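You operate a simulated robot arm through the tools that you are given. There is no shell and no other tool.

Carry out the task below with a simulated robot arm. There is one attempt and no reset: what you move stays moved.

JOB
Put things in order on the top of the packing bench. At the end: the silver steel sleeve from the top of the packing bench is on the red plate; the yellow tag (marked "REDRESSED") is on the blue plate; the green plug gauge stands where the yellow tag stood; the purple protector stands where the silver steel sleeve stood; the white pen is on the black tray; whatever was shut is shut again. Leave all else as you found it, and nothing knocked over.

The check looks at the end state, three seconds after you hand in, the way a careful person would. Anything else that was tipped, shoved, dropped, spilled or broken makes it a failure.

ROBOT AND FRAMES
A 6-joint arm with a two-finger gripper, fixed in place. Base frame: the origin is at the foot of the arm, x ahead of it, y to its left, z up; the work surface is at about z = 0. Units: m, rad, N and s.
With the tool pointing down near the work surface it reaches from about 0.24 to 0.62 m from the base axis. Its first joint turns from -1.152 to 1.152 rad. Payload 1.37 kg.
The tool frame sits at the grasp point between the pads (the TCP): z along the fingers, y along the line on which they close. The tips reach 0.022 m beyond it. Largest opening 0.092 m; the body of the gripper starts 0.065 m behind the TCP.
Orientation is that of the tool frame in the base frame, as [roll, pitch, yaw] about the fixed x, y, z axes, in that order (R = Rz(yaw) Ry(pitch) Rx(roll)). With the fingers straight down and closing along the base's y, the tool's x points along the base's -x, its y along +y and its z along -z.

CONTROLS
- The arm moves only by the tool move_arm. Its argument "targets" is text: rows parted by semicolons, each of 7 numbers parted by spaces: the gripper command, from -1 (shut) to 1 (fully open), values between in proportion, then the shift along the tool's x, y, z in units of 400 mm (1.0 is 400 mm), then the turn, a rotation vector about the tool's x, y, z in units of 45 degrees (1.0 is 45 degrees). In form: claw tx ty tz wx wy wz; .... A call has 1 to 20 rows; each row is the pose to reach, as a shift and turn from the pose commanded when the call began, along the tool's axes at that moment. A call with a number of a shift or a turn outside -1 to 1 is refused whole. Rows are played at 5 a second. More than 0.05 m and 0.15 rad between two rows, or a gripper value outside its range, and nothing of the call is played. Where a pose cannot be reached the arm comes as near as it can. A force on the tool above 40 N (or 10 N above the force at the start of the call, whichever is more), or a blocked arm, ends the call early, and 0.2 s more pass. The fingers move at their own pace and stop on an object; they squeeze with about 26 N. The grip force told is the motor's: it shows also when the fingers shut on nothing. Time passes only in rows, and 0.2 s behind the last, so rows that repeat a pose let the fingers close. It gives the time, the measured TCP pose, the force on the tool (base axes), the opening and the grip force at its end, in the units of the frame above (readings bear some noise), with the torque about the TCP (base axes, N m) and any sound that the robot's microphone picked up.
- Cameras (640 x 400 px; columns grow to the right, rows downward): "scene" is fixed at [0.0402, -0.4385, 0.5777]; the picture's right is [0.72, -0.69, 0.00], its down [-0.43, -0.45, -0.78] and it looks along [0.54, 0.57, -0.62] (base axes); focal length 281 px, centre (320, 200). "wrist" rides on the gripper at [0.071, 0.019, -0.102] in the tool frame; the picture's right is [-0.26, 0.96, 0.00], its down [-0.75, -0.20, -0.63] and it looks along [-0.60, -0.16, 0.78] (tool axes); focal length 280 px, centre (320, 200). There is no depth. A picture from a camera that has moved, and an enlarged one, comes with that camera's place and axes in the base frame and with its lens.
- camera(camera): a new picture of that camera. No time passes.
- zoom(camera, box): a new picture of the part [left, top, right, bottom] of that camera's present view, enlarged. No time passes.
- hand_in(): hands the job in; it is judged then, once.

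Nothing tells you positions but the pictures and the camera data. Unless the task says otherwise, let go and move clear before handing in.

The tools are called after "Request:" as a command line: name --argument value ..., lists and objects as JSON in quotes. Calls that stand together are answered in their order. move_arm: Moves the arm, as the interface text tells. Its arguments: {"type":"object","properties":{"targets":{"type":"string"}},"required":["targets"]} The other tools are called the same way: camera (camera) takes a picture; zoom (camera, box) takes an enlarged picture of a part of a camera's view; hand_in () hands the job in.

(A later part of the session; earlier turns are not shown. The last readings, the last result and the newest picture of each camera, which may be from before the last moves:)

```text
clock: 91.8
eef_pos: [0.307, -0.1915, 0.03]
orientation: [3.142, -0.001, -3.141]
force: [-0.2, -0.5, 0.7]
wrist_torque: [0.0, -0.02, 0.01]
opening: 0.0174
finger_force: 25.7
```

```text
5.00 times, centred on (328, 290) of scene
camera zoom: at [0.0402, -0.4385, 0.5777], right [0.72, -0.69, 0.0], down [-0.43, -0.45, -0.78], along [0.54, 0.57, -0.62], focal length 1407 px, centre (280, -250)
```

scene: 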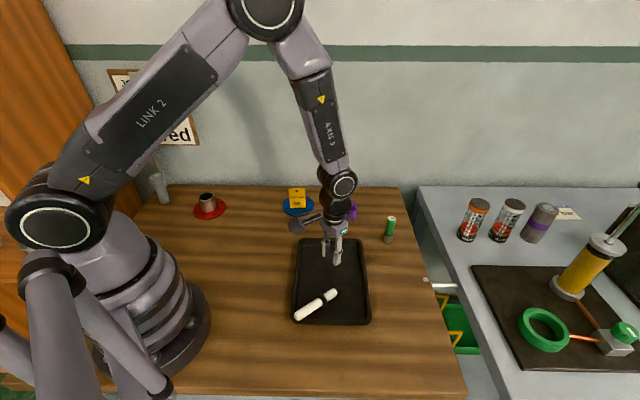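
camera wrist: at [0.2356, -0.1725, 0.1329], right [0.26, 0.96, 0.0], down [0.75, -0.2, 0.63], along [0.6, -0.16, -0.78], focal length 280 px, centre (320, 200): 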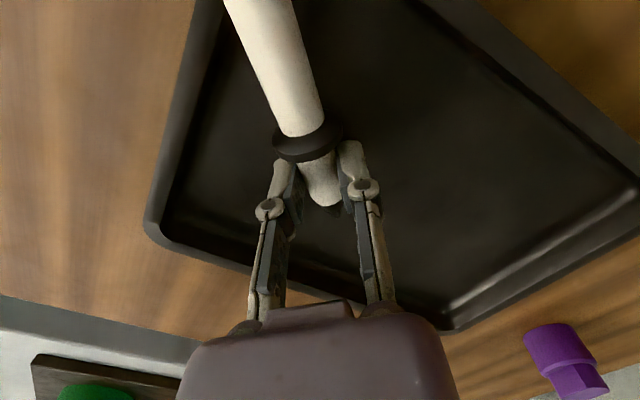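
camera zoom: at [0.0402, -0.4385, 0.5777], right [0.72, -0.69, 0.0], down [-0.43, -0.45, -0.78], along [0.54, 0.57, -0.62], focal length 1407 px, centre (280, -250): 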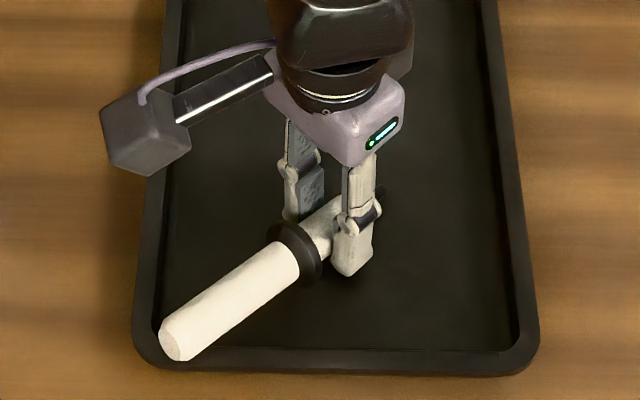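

The pen is gripped horizontally. I'll lift it a little, bring it to the tray centre and tilt the tail down so it settles gently.

Request:
move_arm --targets "-1 0 0 -0.03 0 0 0; -1 0 0 -0.08 0 0 0; -1 -0.06 0.028 -0.1 0 0 0; -1 -0.12 0.056 -0.1 0 -0.05 0; -1 -0.185 0.086 -0.1 0 -0.11 0; -1 -0.185 0.086 -0.1 0 -0.16 0; -1 -0.185 0.086 -0.1 0 -0.16 0"

Request:
camera --camera "wrist"

Request:
zoom --camera "scene" --box '[270, 220, 398, 330]'

```text
clock: 93.4
eef_pos: [0.3814, -0.1571, 0.0701]
orientation: [-3.141, 0.128, -3.142]
force: [0.3, 0.9, 0.4]
wrist_torque: [0.01, -0.01, -0.03]
opening: 0.0171
finger_force: 25.8
```

```text
taken
camera wrist: at [0.2976, -0.1384, 0.1633], right [0.26, 0.96, 0.03], down [0.67, -0.2, 0.72], along [0.7, -0.16, -0.7], focal length 280 px, centre (320, 200)
```

wrist: 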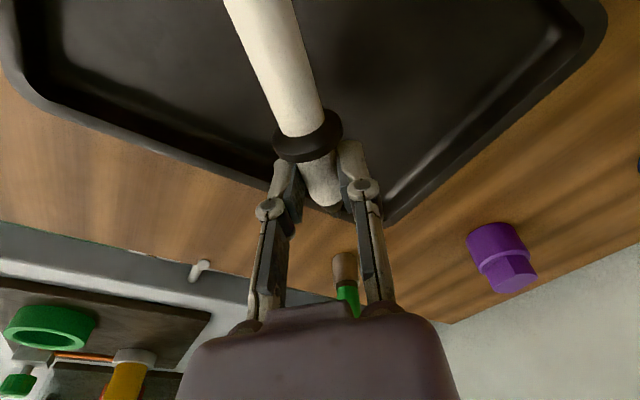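

```text
3.64 times, centred on (334, 275) of scene
camera zoom: at [0.0402, -0.4385, 0.5777], right [0.72, -0.69, 0.0], down [-0.43, -0.45, -0.78], along [0.54, 0.57, -0.62], focal length 1023 px, centre (269, -73)
```

zoom: 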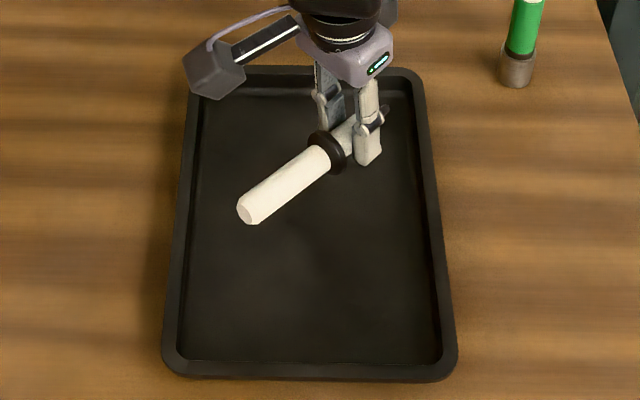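

The earlier falls look like buckling: I was still pressing a few newtons down on the nib while releasing, so a zero-preload release could let it stand. To try that I need to turn the pen and regrip it. First I'll level the tool and raise.

Request:
move_arm --targets "-1 0 0 -0.05 0 0.06 0; -1 0 0 -0.1 0 0.12 0; -1 0 0 -0.13 0 0.163 0; -1 0 0 -0.13 0 0.163 0"

```text
clock: 94.4
eef_pos: [0.3728, -0.1575, 0.1216]
orientation: [-3.141, -0.002, -3.141]
force: [-0.5, 0.0, -0.6]
wrist_torque: [0.02, -0.01, 0.02]
opening: 0.017
finger_force: 25.8
```

Request:
move_arm --targets "-1 0.0115 0.0127 0 0 0 -0.167; -1 0.023 0.0253 0 0 0 -0.333; -1 0.035 0.038 0 0 0 -0.5; -1 0.046 0.0507 0 0 0 -0.667; -1 0.058 0.0633 0 0 0 -0.833; -1 0.0695 0.076 0 0 0 -1; -1 0.0695 0.076 0 0 0 -1"

Request:
camera --camera "scene"

```text
clock: 96.0
eef_pos: [0.3457, -0.1258, 0.1225]
orientation: [3.141, -0.001, -2.355]
force: [-0.6, -0.1, 0.1]
wrist_torque: [0.0, -0.01, 0.0]
opening: 0.017
finger_force: 25.9
```

```text
taken
```

scene: 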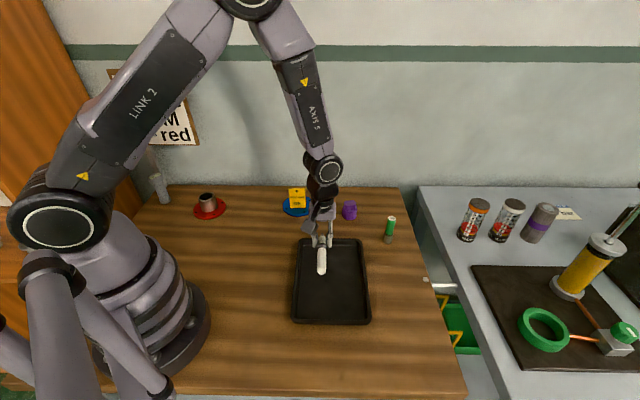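

Request:
move_arm --targets "-1 0 0 0 0 0 -0.167; -1 0 0 0 0 0 -0.333; -1 0 0 0 0 0 -0.5; -1 0 0 0 0 0 -0.667; -1 0 0 0 0 0 -0.833; -1 0 0 0 0 0 -1; -1 0 0 0 0 0 -1"

Request:
camera --camera "scene"

Request:
zoom --camera "scene" --box '[270, 190, 398, 300]'

```text
clock: 97.6
eef_pos: [0.345, -0.1267, 0.1223]
orientation: [3.141, 0.001, -1.571]
force: [0.0, 0.1, 0.7]
wrist_torque: [-0.01, 0.0, 0.01]
opening: 0.0171
finger_force: 26.0
```

```text
taken
```

scene: 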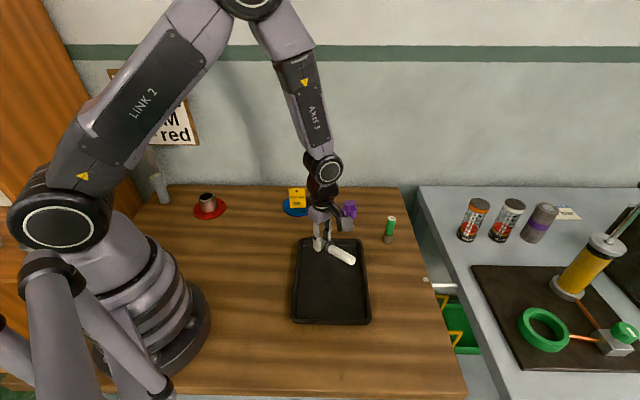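

```text
3.64 times, centred on (334, 245) of scene
camera zoom: at [0.0402, -0.4385, 0.5777], right [0.72, -0.69, 0.0], down [-0.43, -0.45, -0.78], along [0.54, 0.57, -0.62], focal length 1023 px, centre (269, 36)
```

zoom: 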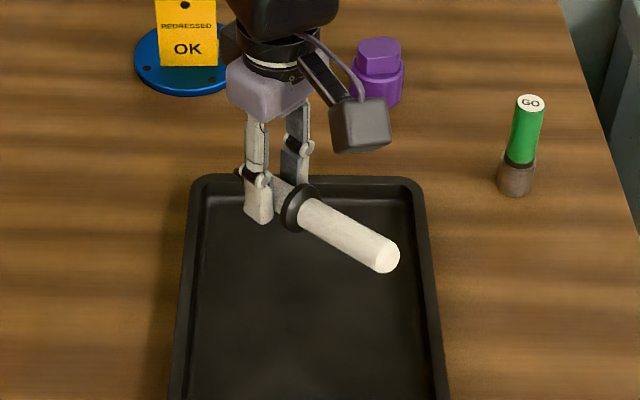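

Yaw is now -90° with the nib toward +Y. Before regripping, I'll rise and test whether the arm can pitch the tool to horizontal.

Request:
move_arm --targets "-1 0 0 -0.11 0 0 0; -1 0 0 -0.22 0 0 0; -1 0 0 -0.33 0 0 0; -1 0 0 -0.44 0 0 0; -1 0 0 -0.44 0 0.167 0; -1 0 0 -0.44 0 0.333 0; -1 0 0 -0.44 0 0.5 0; -1 0 0 -0.44 0 0.667 0; -1 0 0 -0.44 0 0.833 0; -1 0 0 -0.44 0 1 0; -1 0 0 -0.44 0 1 0"

Request:
camera --camera "scene"

```text
clock: 100.0
eef_pos: [0.3468, -0.1277, 0.2983]
orientation: [3.141, -0.789, -1.57]
force: [0.1, 0.1, -0.2]
wrist_torque: [0.05, -0.01, -0.01]
opening: 0.0172
finger_force: 25.6
```

```text
taken
```

scene: 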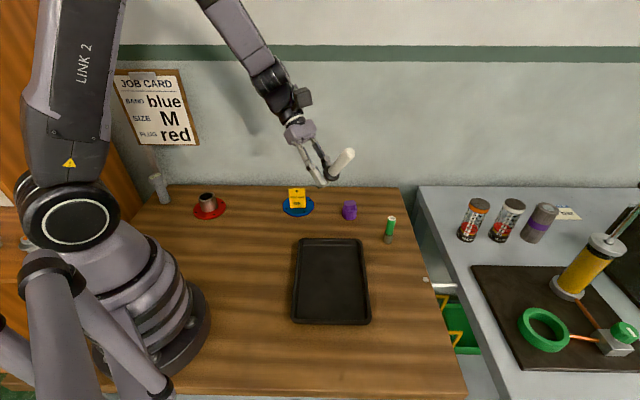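

The 45° pitch works with the arm well clear. Continuing to 90°.

Request:
move_arm --targets "-1 0 0 0 0 0.167 0; -1 0 0 0 0 0.333 0; -1 0 0 0 0 0.5 0; -1 0 0 0 0 0.667 0; -1 0 0 0 0 0.833 0; -1 0 0 0 0 0.98 0; -1 0 0 0 0 0.98 0"

Request:
camera --camera "scene"

Request:
camera --camera "wrist"

```text
clock: 101.6
eef_pos: [0.3466, -0.1256, 0.2984]
orientation: [2.995, -1.557, -1.424]
force: [0.4, 0.6, -0.5]
wrist_torque: [0.03, 0.02, 0.0]
opening: 0.0171
finger_force: 25.9
```

```text
taken
```

scene: 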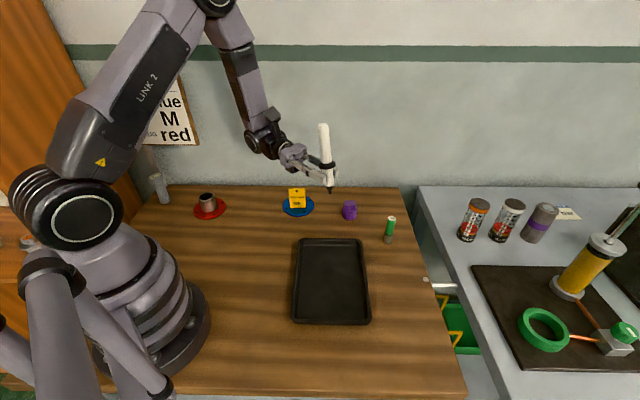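

```text
taken
camera wrist: at [0.3274, -0.0261, 0.3715], right [-0.97, 0.0, -0.26], down [0.2, 0.64, -0.74], along [0.16, -0.77, -0.61], focal length 280 px, centre (320, 200)
```

wrist: 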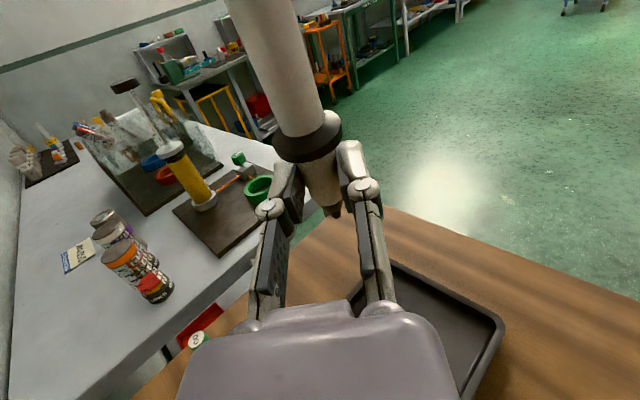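

The arm can hold the pen vertical with a horizontal tool, but the grip is too near the nib to set it down that way. I'll pitch back, lay it in the tray and regrip on the upper body.

Request:
move_arm --targets "-1 0 0 0 0 -0.167 0; -1 0 0 0 0 -0.333 0; -1 0 0 0 0 -0.5 0; -1 0 0 0 0 -0.667 0; -1 0 0 0 0 -0.833 0; -1 0 0 0 0 -0.98 0; -1 0 0 0 0 -0.98 0"

Request:
move_arm --targets "-1 0 0 0 0 -0.167 0; -1 0 0 0 0 -0.333 0; -1 0 0 0 0 -0.5 0; -1 0 0 0 0 -0.667 0; -1 0 0 0 0 -0.833 0; -1 0 0 0 0 -1 0; -1 0 0 0 0 -1 0"

Request:
camera --camera "scene"

```text
clock: 103.2
eef_pos: [0.347, -0.1271, 0.2977]
orientation: [3.139, -0.783, -1.568]
force: [0.1, 0.0, 0.6]
wrist_torque: [0.01, 0.0, -0.01]
opening: 0.0172
finger_force: 26.1
```

```text
clock: 104.8
eef_pos: [0.3468, -0.1272, 0.2986]
orientation: [3.139, 0.001, -1.57]
force: [0.6, 0.7, -0.9]
wrist_torque: [0.0, -0.04, -0.01]
opening: 0.0173
finger_force: 25.7
```

```text
taken
```

scene: 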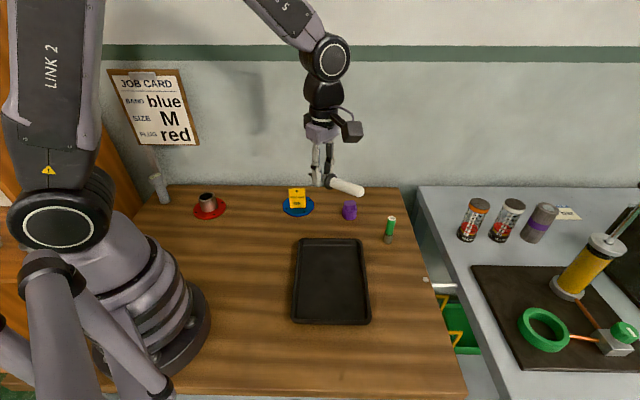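

Request:
move_arm --targets "-1 0 0 0.1 0 0 0; -1 0 0 0.2 0 0 0; -1 0 0 0.3 0 0 0; -1 0 0 0.4 0 0 0; -1 0 0 0.5 0 -0.07 0; -1 0 0 0.58 0 -0.13 0; -1 0 0 0.62 0 -0.13 0; -1 0 0 0.63 0 -0.13 0; -1 0 0 0.63 0 -0.13 0"

Request:
zoom --camera "scene" --box '[280, 210, 392, 290]'

Request:
camera --camera "wrist"

```text
clock: 106.8
eef_pos: [0.3458, -0.1274, 0.0465]
orientation: [3.141, 0.101, -1.571]
force: [0.3, 0.0, 0.4]
wrist_torque: [-0.01, -0.01, -0.01]
opening: 0.0172
finger_force: 25.8
```

```text
5.00 times, centred on (336, 250) of scene
camera zoom: at [0.0402, -0.4385, 0.5777], right [0.72, -0.69, 0.0], down [-0.43, -0.45, -0.78], along [0.54, 0.57, -0.62], focal length 1407 px, centre (240, -50)
```

zoom: 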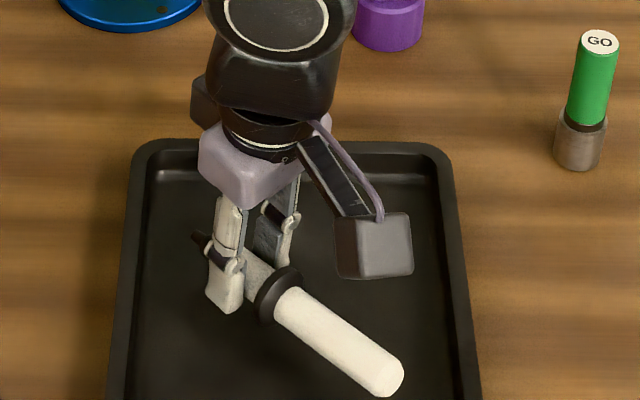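

```text
taken
camera wrist: at [0.3269, -0.2079, 0.1412], right [-0.96, 0.26, 0.03], down [0.21, 0.69, 0.7], along [0.16, 0.68, -0.72], focal length 280 px, centre (320, 200)
```

wrist: 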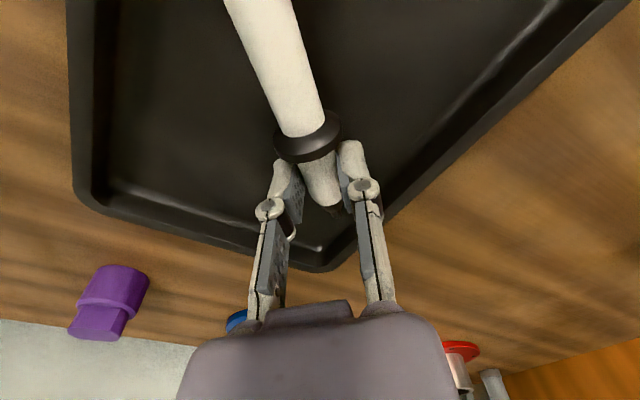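

Request:
move_arm --targets "-1 0 0 0.01 0 0 0; -1 0 0 0.018 0 0 0; -1 0 0 0.022 0 0 0; -1 0 0 0.022 0 0 0"

Request:
move_arm --targets "-1 0 0 0.003 0 0 0; -1 0 0 0.006 0 0 0; -1 0 0 0.006 0 0 0"

```text
clock: 107.8
eef_pos: [0.3459, -0.1252, 0.0378]
orientation: [3.14, 0.1, -1.573]
force: [0.0, 0.0, 0.4]
wrist_torque: [0.02, 0.02, -0.03]
opening: 0.0172
finger_force: 26.0
```

```text
clock: 108.6
eef_pos: [0.3451, -0.1252, 0.0352]
orientation: [3.139, 0.1, -1.57]
force: [0.6, 0.4, -0.9]
wrist_torque: [0.05, -0.02, -0.03]
opening: 0.0173
finger_force: 26.1
```

Request:
move_arm --targets "-1 0 0 0.003 0 0 0; -1 0 0 0.006 0 0 0; -1 0 0 0.006 0 0 0"

Request:
zoom --camera "scene" --box '[300, 230, 364, 290]'

```text
clock: 109.4
eef_pos: [0.3459, -0.1258, 0.0313]
orientation: [3.14, 0.101, -1.572]
force: [-0.6, -0.6, -0.4]
wrist_torque: [0.03, 0.02, 0.02]
opening: 0.0171
finger_force: 26.4
```

```text
6.67 times, centred on (332, 260) of scene
camera zoom: at [0.0402, -0.4385, 0.5777], right [0.72, -0.69, 0.0], down [-0.43, -0.45, -0.78], along [0.54, 0.57, -0.62], focal length 1876 px, centre (240, -200)
```

zoom: 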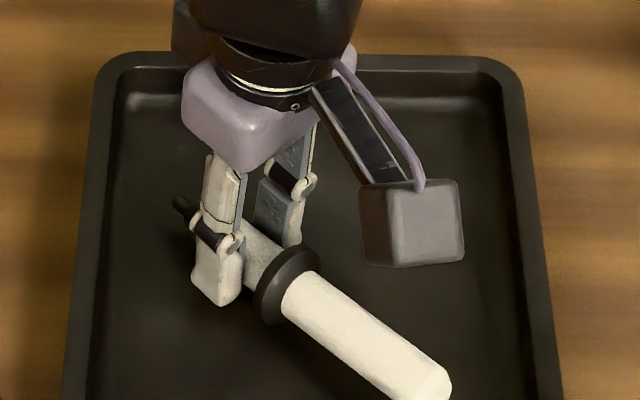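

Request:
move_arm --targets "-1 0 0 0.0025 0 0 0; -1 0 0 0.005 0 0 0; -1 0 0 0.005 0 0 0"

```text
clock: 110.2
eef_pos: [0.347, -0.1254, 0.0305]
orientation: [3.141, 0.101, -1.572]
force: [2.8, 1.3, 14.6]
wrist_torque: [-0.23, -0.08, 0.04]
opening: 0.0178
finger_force: 26.5
```

Contact. I'll ease off and open to lay the pen down.

Request:
move_arm --targets "-1 0 0 -0.002 0 0 0; -1 0 0 -0.003 0 0 0; -0.5 0 0 -0.003 0 0 0; -0.3 0 0 -0.003 0 0 0; -0.1 0 0 -0.003 0 0 0; 0.1 0 0 -0.003 0 0 0; 0.1 0 0 -0.003 0 0 0"

Request:
zoom --camera "scene" --box '[300, 230, 364, 290]'

Request:
camera --camera "wrist"

```text
clock: 111.8
eef_pos: [0.3452, -0.1244, 0.0304]
orientation: [3.141, 0.102, -1.572]
force: [0.6, -0.2, -0.4]
wrist_torque: [-0.02, -0.02, 0.03]
opening: 0.0509
finger_force: 0.0
```

```text
6.67 times, centred on (332, 260) of scene
camera zoom: at [0.0402, -0.4385, 0.5777], right [0.72, -0.69, 0.0], down [-0.43, -0.45, -0.78], along [0.54, 0.57, -0.62], focal length 1876 px, centre (240, -200)
```

zoom: 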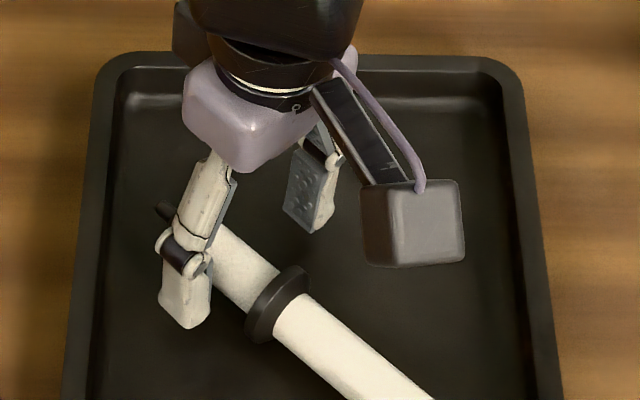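

```text
taken
camera wrist: at [0.3271, -0.2064, 0.1267], right [-0.96, 0.26, 0.03], down [0.21, 0.69, 0.7], along [0.16, 0.68, -0.72], focal length 280 px, centre (320, 200)
```

wrist: 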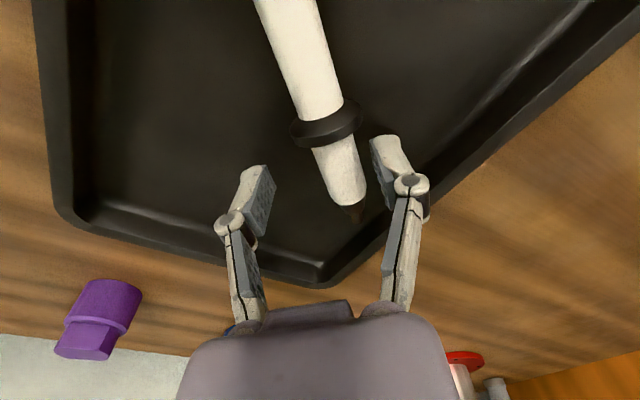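

The pen is laid down in the tray. I'll rise and look at its exact pose for the regrip on the upper body.

Request:
move_arm --targets "0.1 0 0 -0.05 0 0 0; 0.1 0 0 -0.15 0 0 0; 0.1 0 0 -0.25 0 0.06 0; 0.1 0 0 -0.35 0 0.13 0; 0.1 0 0 -0.45 0 0.13 0; 0.1 0 0 -0.45 0 0.13 0"

Request:
camera --camera "wrist"

Request:
zoom --camera "scene" --box '[280, 225, 392, 295]'

```text
clock: 113.2
eef_pos: [0.3456, -0.1424, 0.2116]
orientation: [3.138, 0.0, -1.57]
force: [0.3, -0.3, -0.9]
wrist_torque: [0.02, 0.0, -0.03]
opening: 0.0508
finger_force: 0.0
```

```text
taken
camera wrist: at [0.3263, -0.214, 0.3138], right [-0.96, 0.26, 0.0], down [0.21, 0.75, 0.62], along [0.16, 0.6, -0.78], focal length 280 px, centre (320, 200)
```

wrist: 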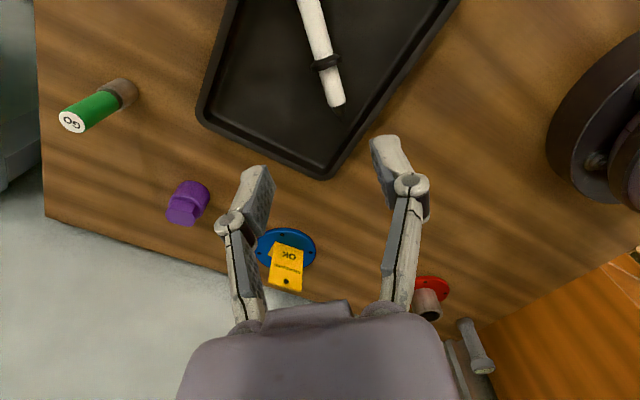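

```text
5.71 times, centred on (336, 260) of scene
camera zoom: at [0.0402, -0.4385, 0.5777], right [0.72, -0.69, 0.0], down [-0.43, -0.45, -0.78], along [0.54, 0.57, -0.62], focal length 1608 px, centre (229, -143)
```

zoom: 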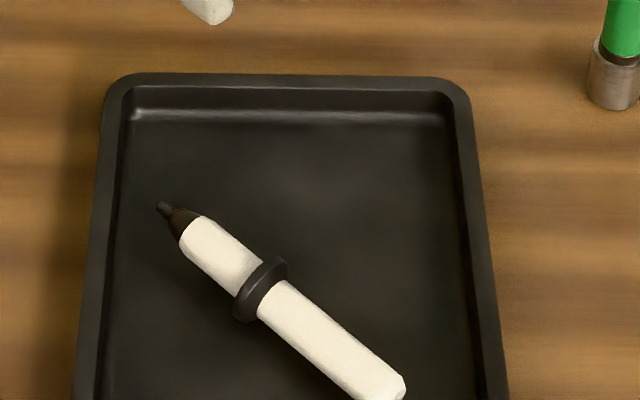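

The pen lies with its nib at about (0.333, -0.094) and its axis 5° off Y. I'll move over the upper body, about 10 cm from the nib, and match its yaw.

Request:
move_arm --targets "0.1 0.045 0.005 0.07 0 0 -0.03; 0.1 0.09 0.01 0.14 0 0 -0.07; 0.1 0.134 0.014 0.21 0 0 -0.11; 0.1 0.134 0.014 0.279 0 0 -0.11; 0.1 0.134 0.014 0.279 0 0 -0.11"

Request:
camera --camera "wrist"

Request:
zoom --camera "scene" --box '[280, 225, 392, 295]'

```text
clock: 114.4
eef_pos: [0.3411, -0.1969, 0.0979]
orientation: [3.139, -0.001, -1.485]
force: [-0.1, -0.1, -0.6]
wrist_torque: [-0.03, 0.05, 0.02]
opening: 0.0506
finger_force: 0.1
```

```text
taken
camera wrist: at [0.3275, -0.27, 0.2011], right [-0.98, 0.18, 0.0], down [0.14, 0.77, 0.62], along [0.11, 0.61, -0.78], focal length 280 px, centre (320, 200)
```

wrist: 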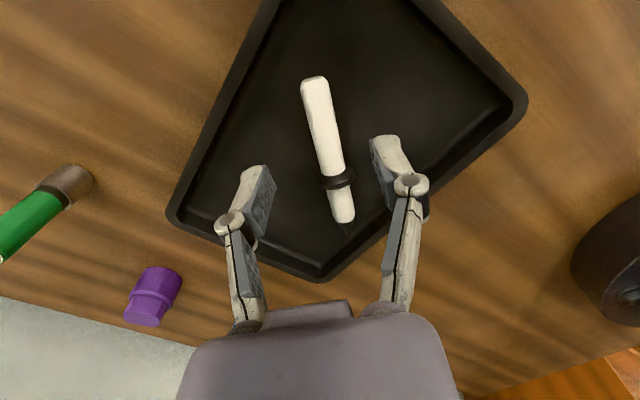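

```text
5.71 times, centred on (336, 260) of scene
camera zoom: at [0.0402, -0.4385, 0.5777], right [0.72, -0.69, 0.0], down [-0.43, -0.45, -0.78], along [0.54, 0.57, -0.62], focal length 1608 px, centre (229, -143)
```

zoom: 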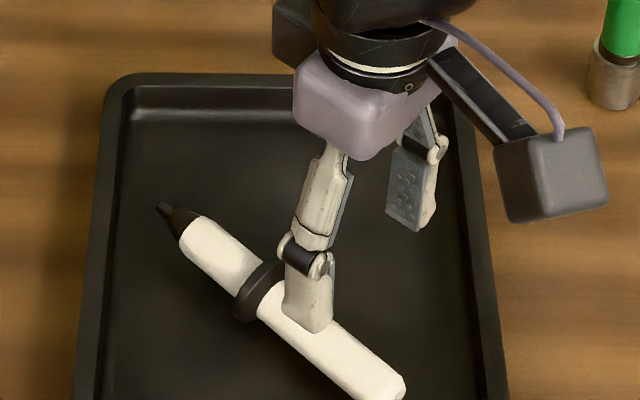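

I'll tilt the tool 20° and descend onto the pen's upper body, so that when it's later turned upright the hand stays above horizontal clearance.

Request:
move_arm --targets "0.1 -0.003 0.002 0.015 0 -0.15 0.02; 0.1 -0.006 0.004 0.03 0 -0.3 0.04; 0.1 -0.008 0.006 0.045 0 -0.444 0.055; 0.1 -0.008 0.006 0.1 0 -0.444 0.055; 0.1 -0.008 0.006 0.145 0 -0.444 0.055; 0.1 -0.008 0.006 0.165 0 -0.444 0.055; 0.1 -0.008 0.006 0.165 0 -0.444 0.055"

Request:
camera --camera "wrist"

Request:
zoom --camera "scene" --box '[280, 225, 392, 295]'

```text
clock: 116.0
eef_pos: [0.3381, -0.1936, 0.0336]
orientation: [3.13, 0.348, -1.531]
force: [-0.4, -0.6, 0.0]
wrist_torque: [0.01, 0.03, 0.0]
opening: 0.0505
finger_force: 0.0
```

```text
taken
camera wrist: at [0.3235, -0.2967, 0.1057], right [-0.97, 0.2, 0.1], down [0.19, 0.5, 0.84], along [0.12, 0.84, -0.53], focal length 280 px, centre (320, 200)
```

wrist: 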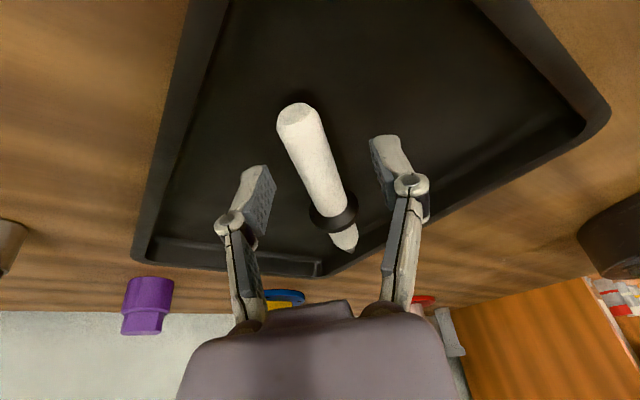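

```text
5.71 times, centred on (336, 260) of scene
camera zoom: at [0.0402, -0.4385, 0.5777], right [0.72, -0.69, 0.0], down [-0.43, -0.45, -0.78], along [0.54, 0.57, -0.62], focal length 1608 px, centre (229, -143)
```

zoom: 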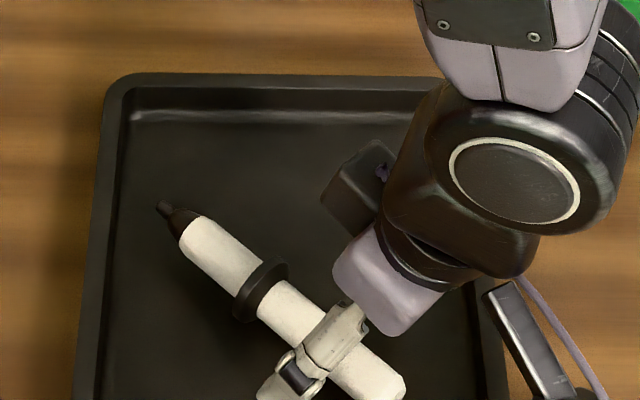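

Request:
move_arm --targets "0.1 0.0021 0 0.0059 0 0 0; 0.1 0.0021 0 0.0059 0 0 0; -0.2 0.0021 0 0.0059 0 0 0; -0.5 0.0021 0 0.0059 0 0 0; -1 0.0021 0 0.0059 0 0 0; -1 0.0021 0 0.0059 0 0 0; -1 0.0021 0 0.0059 0 0 0; -1 0.0021 0 0.0059 0 0 0"

Request:
camera --camera "wrist"

Request:
zoom --camera "scene" --box '[280, 225, 392, 295]'

```text
clock: 117.8
eef_pos: [0.3369, -0.1939, 0.0303]
orientation: [3.132, 0.349, -1.53]
force: [0.4, -0.9, 0.5]
wrist_torque: [-0.02, 0.0, 0.02]
opening: 0.0177
finger_force: 26.4
```

```text
taken
camera wrist: at [0.3232, -0.2966, 0.1033], right [-0.97, 0.2, 0.1], down [0.19, 0.5, 0.84], along [0.12, 0.84, -0.53], focal length 280 px, centre (320, 200)
```

wrist: 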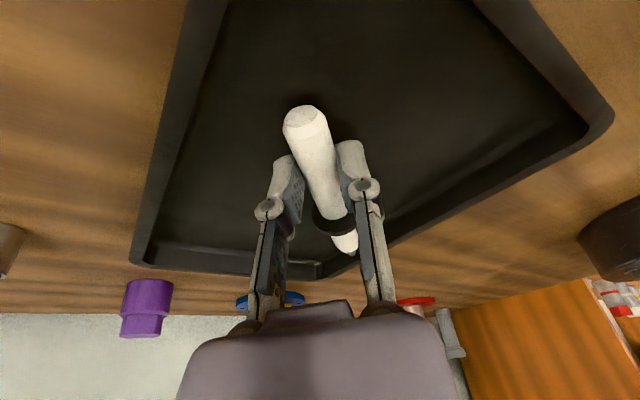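

```text
5.71 times, centred on (336, 260) of scene
camera zoom: at [0.0402, -0.4385, 0.5777], right [0.72, -0.69, 0.0], down [-0.43, -0.45, -0.78], along [0.54, 0.57, -0.62], focal length 1608 px, centre (229, -143)
```

zoom: 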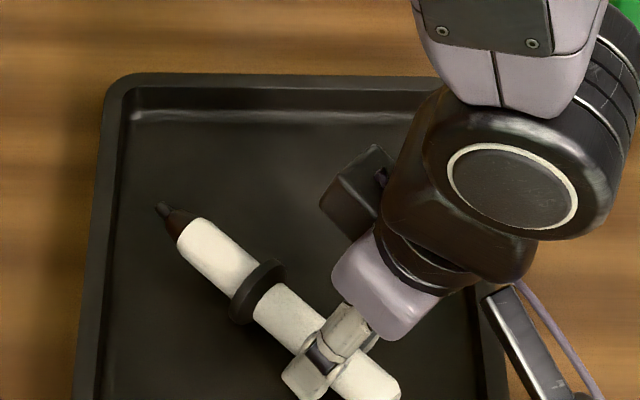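

The pen is gripped on the upper body. I'll lift it high and start pitching the tool up in two stages.

Request:
move_arm --targets "-1 -0.01 0 -0.027 0 0 0; -1 -0.04 0 -0.11 0 0 0; -1 -0.073 0 -0.2 0 0 0; -1 -0.106 0 -0.29 0 0 0; -1 -0.139 0 -0.38 0 0 0; -1 -0.172 0 -0.47 0 0 0; -1 -0.205 0 -0.56 0 0 0; -1 -0.231 0 -0.634 0 0 0; -1 -0.231 0 -0.634 0 0.167 0; -1 -0.231 0 -0.634 0 0.333 0; -1 -0.231 0 -0.634 0 0.5 0; -1 -0.231 0 -0.634 0 0.667 0; -1 -0.231 0 -0.634 0 0.833 0; -1 -0.231 0 -0.634 0 1 0; -1 -0.231 0 -0.634 0 1 0"

Request:
camera --camera "scene"

```text
clock: 121.0
eef_pos: [0.34, -0.1931, 0.3002]
orientation: [3.131, -0.439, -1.523]
force: [0.2, 0.0, 0.1]
wrist_torque: [0.0, 0.0, 0.0]
opening: 0.0175
finger_force: 25.7
```

```text
taken
```

scene: 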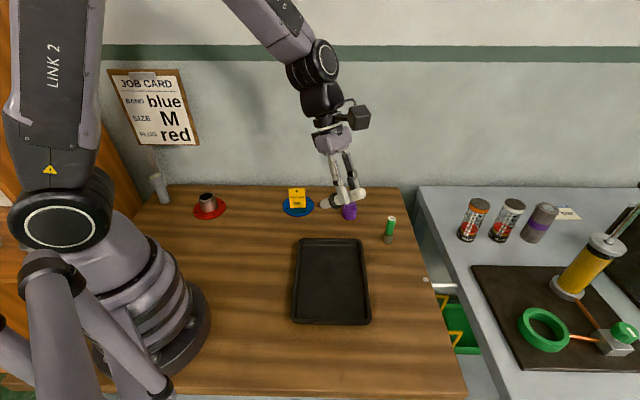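

Request:
move_arm --targets "-1 0 0 0 0 0.167 0; -1 0 0 0 0 0.333 0; -1 0 0 0 0 0.5 0; -1 0 0 0 0 0.667 0; -1 0 0 0 0 0.833 0; -1 0 0 0 0 1 0; -1 0 0 0 0 1 0"

Request:
camera --camera "scene"

Request:
camera --camera "wrist"

```text
clock: 122.6
eef_pos: [0.341, -0.1936, 0.3008]
orientation: [3.113, -1.225, -1.501]
force: [0.0, -0.6, -0.6]
wrist_torque: [-0.03, -0.02, 0.0]
opening: 0.0178
finger_force: 26.0
```

```text
taken
```

scene: 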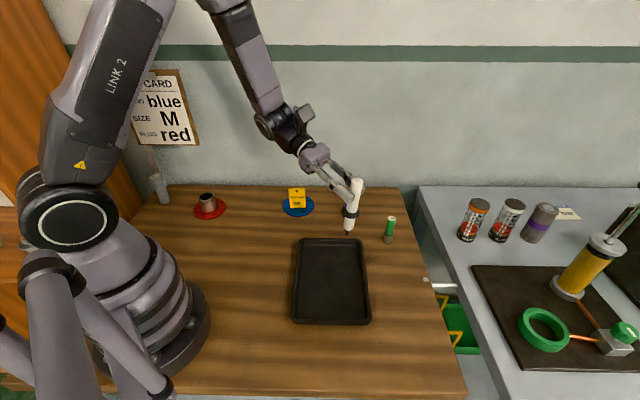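

```text
taken
camera wrist: at [0.3184, -0.1238, 0.4035], right [-0.97, 0.05, -0.24], down [0.16, 0.85, -0.5], along [0.18, -0.52, -0.83], focal length 280 px, centre (320, 200)
```

wrist: 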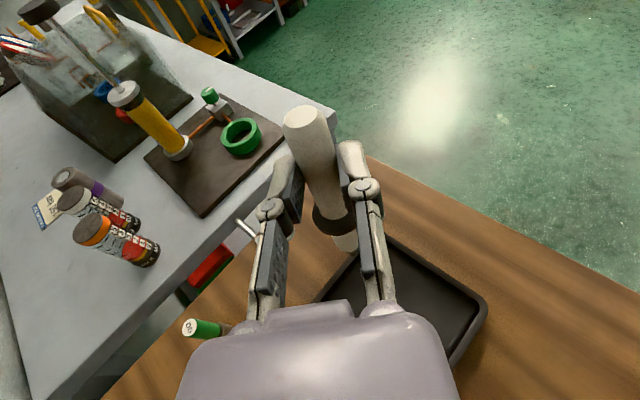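

The pen is nearly upright in the horizontal grip. I'll zoom to measure its lean before correcting.

Request:
zoom --camera "scene" --box '[320, 170, 384, 240]'

Request:
zoom --camera "scene" --box '[332, 175, 372, 200]'

Request:
zoom --camera "scene" --box '[332, 205, 372, 230]'

Request:
zoom --camera "wrist" --box '[250, 90, 410, 260]'

```text
5.71 times, centred on (352, 205) of scene
camera zoom: at [0.0402, -0.4385, 0.5777], right [0.72, -0.69, 0.0], down [-0.43, -0.45, -0.78], along [0.54, 0.57, -0.62], focal length 1608 px, centre (137, 171)
```

zoom: 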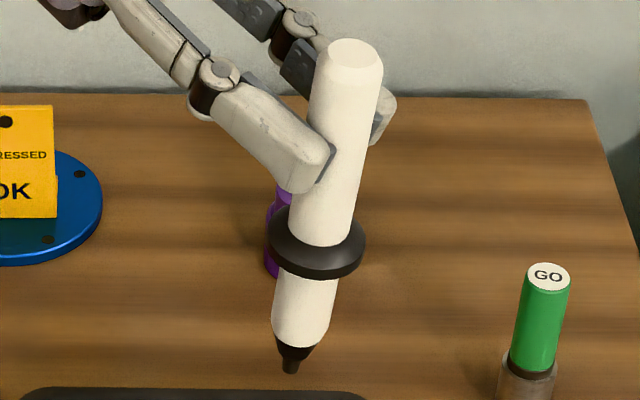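

```text
16.00 times, centred on (352, 188) of scene
camera zoom: at [0.0402, -0.4385, 0.5777], right [0.72, -0.69, 0.0], down [-0.43, -0.45, -0.78], along [0.54, 0.57, -0.62], focal length 4503 px, centre (-192, 400)
```

zoom: 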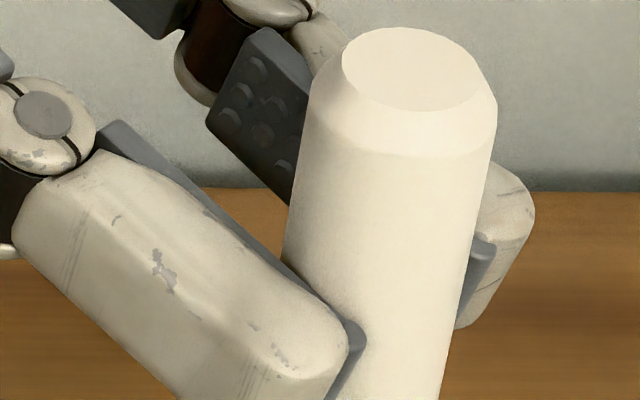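

```text
16.00 times, centred on (352, 218) of scene
camera zoom: at [0.0402, -0.4385, 0.5777], right [0.72, -0.69, 0.0], down [-0.43, -0.45, -0.78], along [0.54, 0.57, -0.62], focal length 4503 px, centre (-192, -80)
```

zoom: 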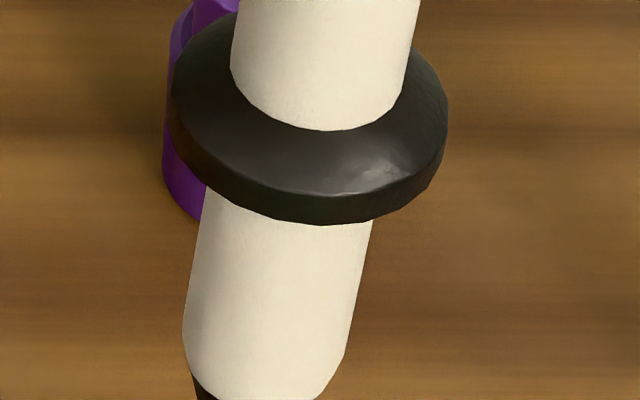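

```text
2.35 times, centred on (330, 175) of wrist
camera zoom: at [0.3184, -0.1238, 0.4035], right [-0.97, 0.05, -0.24], down [0.16, 0.85, -0.5], along [0.18, -0.52, -0.83], focal length 660 px, centre (296, 259)
```

zoom: 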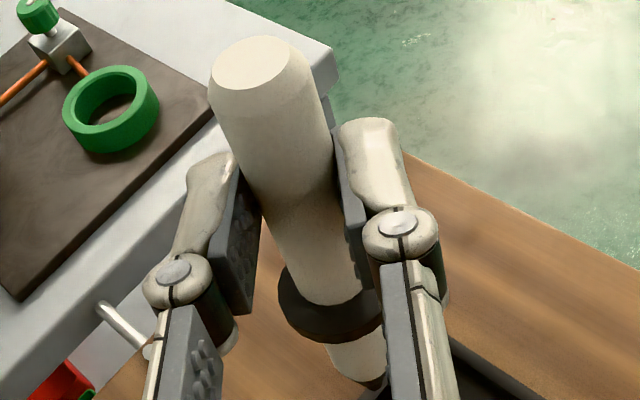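

The pen still leans about 6.5° toward -Y. I'll correct that, square the jaw, and shift over to the stand-down spot near (0.343, -0.115).

Request:
move_arm --targets "-1 0 0 0 0 0.07 0.006; -1 0 0 0 0 0.145 0.013; -1 -0.0263 -0.005 -0.0733 0 0.145 0.013; -1 -0.0527 -0.01 -0.1465 0 0.145 0.013; -1 -0.079 -0.015 -0.2198 0 0.145 0.013; -1 -0.079 -0.015 -0.2198 0 0.145 0.013"

Request:
camera --camera "scene"

Request:
camera --camera "wrist"

```text
clock: 124.0
eef_pos: [0.3426, -0.0998, 0.3001]
orientation: [3.138, -1.336, -1.527]
force: [-0.1, -0.6, 0.2]
wrist_torque: [0.05, -0.03, -0.03]
opening: 0.0176
finger_force: 26.1
```

```text
taken
```

scene: 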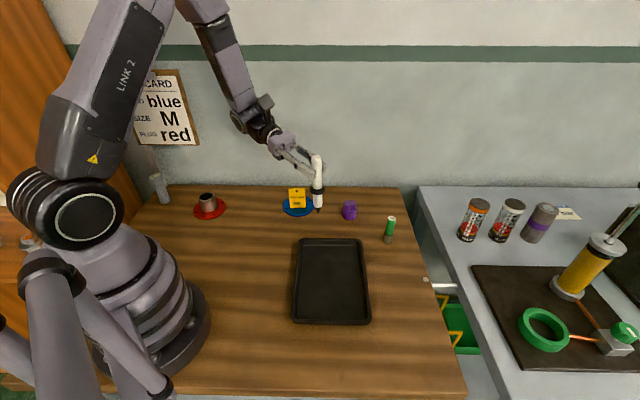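

```text
taken
camera wrist: at [0.3196, -0.0184, 0.3939], right [-0.97, 0.02, -0.25], down [0.17, 0.79, -0.59], along [0.19, -0.61, -0.77], focal length 280 px, centre (320, 200)
```

wrist: 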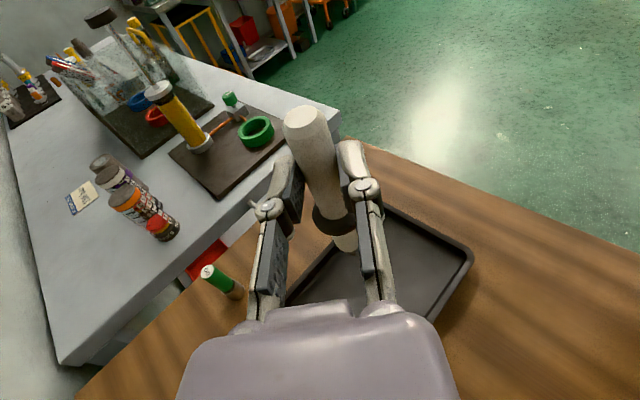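

Now I'll lower toward the tray, leaving the nib a couple of centimetres above it, and re-measure.

Request:
move_arm --targets "-1 -0.08 0 0.019 0 0 0; -1 -0.16 0 0.038 0 0 0; -1 -0.24 0 0.0575 0 0 0; -1 -0.32 0 0.0768 0 0 0; -1 -0.4012 0 0.096 0 0 0; -1 -0.4012 0 0.096 0 0 0"

Request:
camera --camera "scene"

Request:
zoom --camera "scene" --box '[292, 210, 356, 260]'

Request:
camera --camera "wrist"

```text
clock: 125.4
eef_pos: [0.3426, -0.1006, 0.1352]
orientation: [-3.139, -1.335, -1.533]
force: [-0.4, -0.4, 0.1]
wrist_torque: [0.0, -0.03, -0.01]
opening: 0.0178
finger_force: 26.2
```

```text
taken
```

scene: 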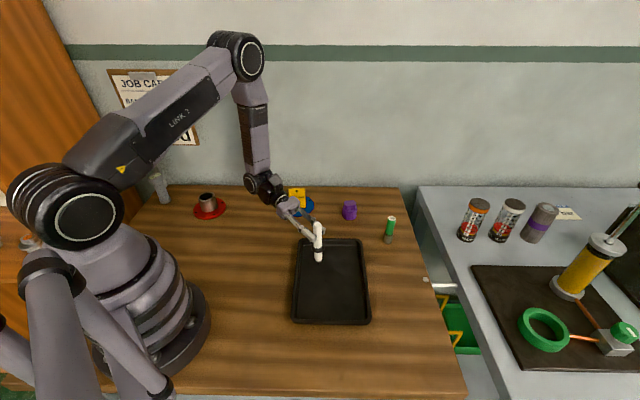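

```text
8.00 times, centred on (324, 235) of scene
camera zoom: at [0.0402, -0.4385, 0.5777], right [0.72, -0.69, 0.0], down [-0.43, -0.45, -0.78], along [0.54, 0.57, -0.62], focal length 2251 px, centre (288, -80)
```

zoom: 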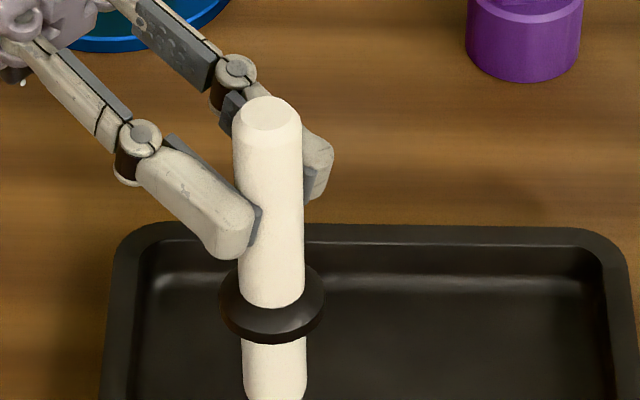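

```text
taken
camera wrist: at [0.3194, -0.0191, 0.2283], right [-0.97, 0.02, -0.26], down [0.17, 0.79, -0.59], along [0.19, -0.61, -0.77], focal length 280 px, centre (320, 200)
```

wrist: 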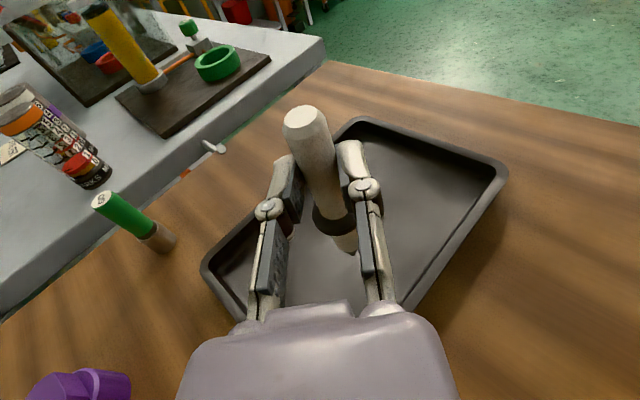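

Request:
zoom --camera "scene" --box '[298, 218, 338, 243]'

Request:
zoom --camera "scene" --box '[298, 241, 338, 266]'

Request:
zoom --camera "wrist" --box '[270, 95, 376, 161]'

Request:
zoom --camera "wrist" --box '[290, 195, 396, 261]'

```text
16.00 times, centred on (318, 230) of scene
camera zoom: at [0.0402, -0.4385, 0.5777], right [0.72, -0.69, 0.0], down [-0.43, -0.45, -0.78], along [0.54, 0.57, -0.62], focal length 4503 px, centre (352, -288)
```

zoom: 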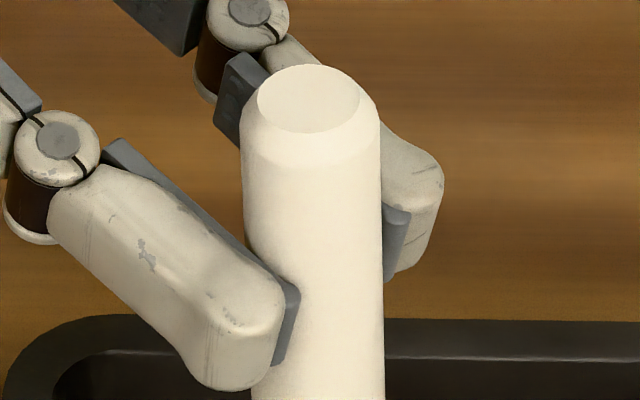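

```text
16.00 times, centred on (318, 254) of scene
camera zoom: at [0.0402, -0.4385, 0.5777], right [0.72, -0.69, 0.0], down [-0.43, -0.45, -0.78], along [0.54, 0.57, -0.62], focal length 4503 px, centre (352, -656)
```

zoom: 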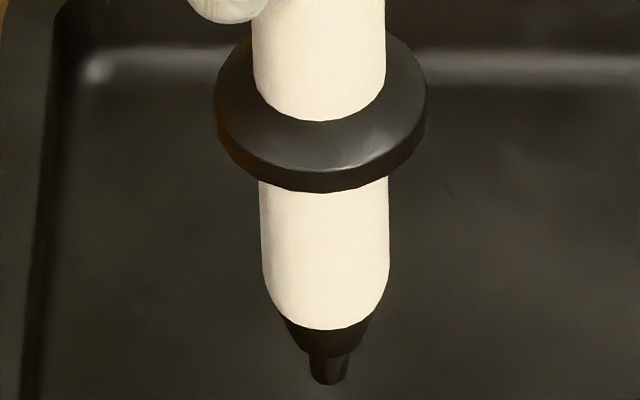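

```text
6.04 times, centred on (323, 128) of wrist
camera zoom: at [0.3194, -0.0191, 0.2283], right [-0.97, 0.02, -0.26], down [0.17, 0.79, -0.59], along [0.19, -0.61, -0.77], focal length 1693 px, centre (302, 635)
```

zoom: 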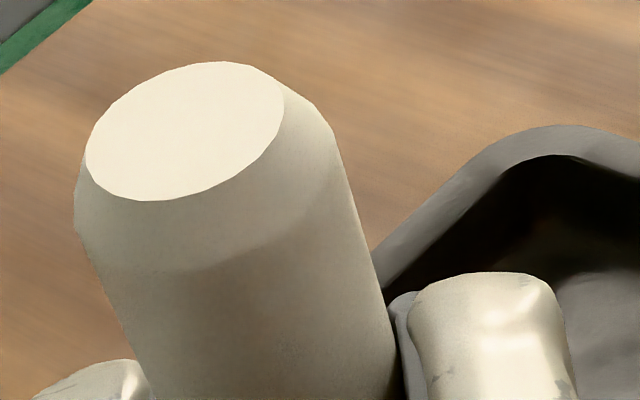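

```text
6.04 times, centred on (343, 228) of wrist
camera zoom: at [0.3194, -0.0191, 0.2283], right [-0.97, 0.02, -0.26], down [0.17, 0.79, -0.59], along [0.19, -0.61, -0.77], focal length 1693 px, centre (181, 31)
```

zoom: 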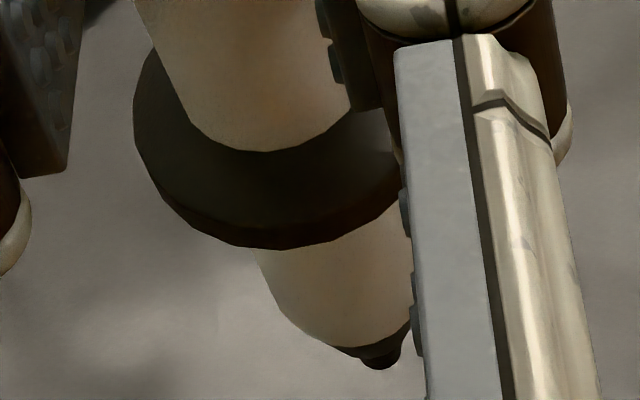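

Both views agree: the pen leans about 1.2° toward +Y and is nearly plumb in X. I'll apply that correction and re-measure.

Request:
move_arm --targets "-1 0 0 0 0 -0.014 -0.002; -1 0 0 0 0 -0.027 -0.004; -1 0 0 0 0 -0.027 -0.004"

Request:
zoom --camera "scene" --box '[298, 218, 338, 243]'

Request:
zoom --camera "scene" --box '[298, 241, 338, 266]'

Request:
zoom --camera "wrist" --box '[270, 95, 376, 161]'

Request:
zoom --camera "wrist" --box '[290, 195, 396, 261]'

```text
clock: 126.2
eef_pos: [0.3427, -0.0998, 0.135]
orientation: [3.129, -1.312, -1.516]
force: [0.2, -0.3, -0.2]
wrist_torque: [0.02, 0.0, 0.0]
opening: 0.0178
finger_force: 25.7
```

```text
16.00 times, centred on (318, 230) of scene
camera zoom: at [0.0402, -0.4385, 0.5777], right [0.72, -0.69, 0.0], down [-0.43, -0.45, -0.78], along [0.54, 0.57, -0.62], focal length 4503 px, centre (352, -288)
```

zoom: 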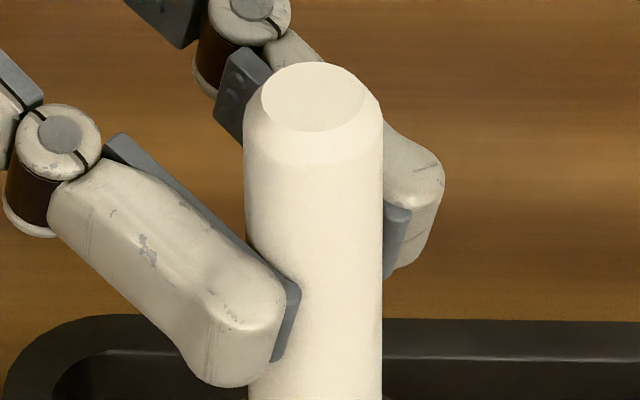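

```text
16.00 times, centred on (318, 254) of scene
camera zoom: at [0.0402, -0.4385, 0.5777], right [0.72, -0.69, 0.0], down [-0.43, -0.45, -0.78], along [0.54, 0.57, -0.62], focal length 4503 px, centre (352, -656)
```

zoom: 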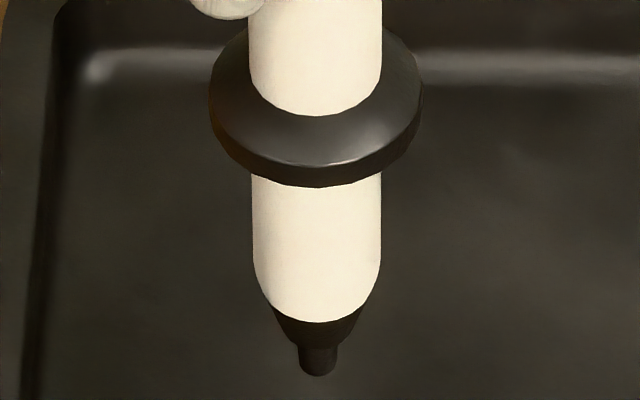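

```text
6.04 times, centred on (323, 128) of wrist
camera zoom: at [0.3199, -0.021, 0.2309], right [-0.97, 0.03, -0.25], down [0.17, 0.8, -0.57], along [0.19, -0.6, -0.78], focal length 1693 px, centre (302, 635)
```

zoom: 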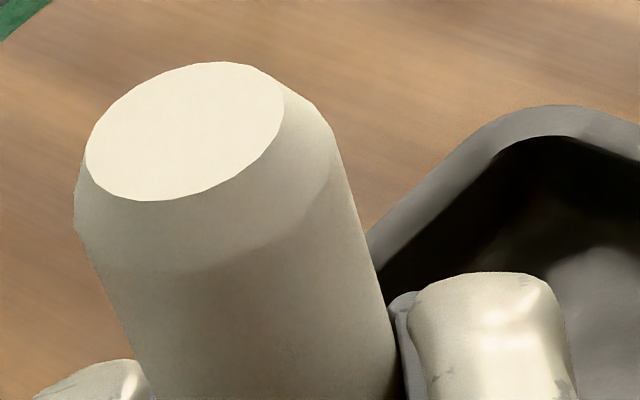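

```text
6.04 times, centred on (343, 228) of wrist
camera zoom: at [0.3199, -0.021, 0.2309], right [-0.97, 0.03, -0.25], down [0.17, 0.8, -0.57], along [0.19, -0.6, -0.78], focal length 1693 px, centre (181, 31)
```

zoom: 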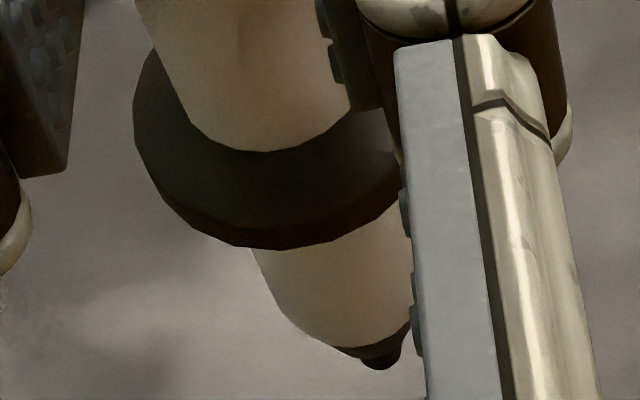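

Lean now measures essentially zero in both views. I'll lower to near the floor, then creep down to find the contact height.

Request:
move_arm --targets "-1 -0.012 0 0.0032 0 0 0; -1 -0.024 0 0.0064 0 0 0; -1 -0.036 0 0.0096 0 0 0; -1 -0.036 0 0.0096 0 0 0"

Request:
zoom --camera "scene" --box '[298, 244, 338, 269]'

```text
clock: 127.2
eef_pos: [0.3428, -0.0998, 0.1204]
orientation: [3.131, -1.314, -1.518]
force: [0.5, 0.9, -0.6]
wrist_torque: [0.02, 0.0, 0.01]
opening: 0.0177
finger_force: 25.7
```

```text
16.00 times, centred on (318, 256) of scene
camera zoom: at [0.0402, -0.4385, 0.5777], right [0.72, -0.69, 0.0], down [-0.43, -0.45, -0.78], along [0.54, 0.57, -0.62], focal length 4503 px, centre (352, -704)
```

zoom: 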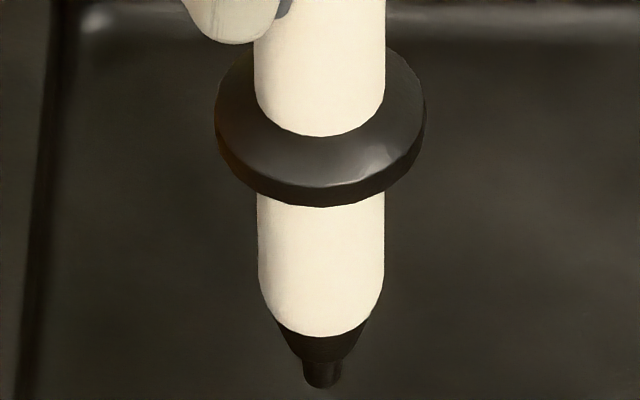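

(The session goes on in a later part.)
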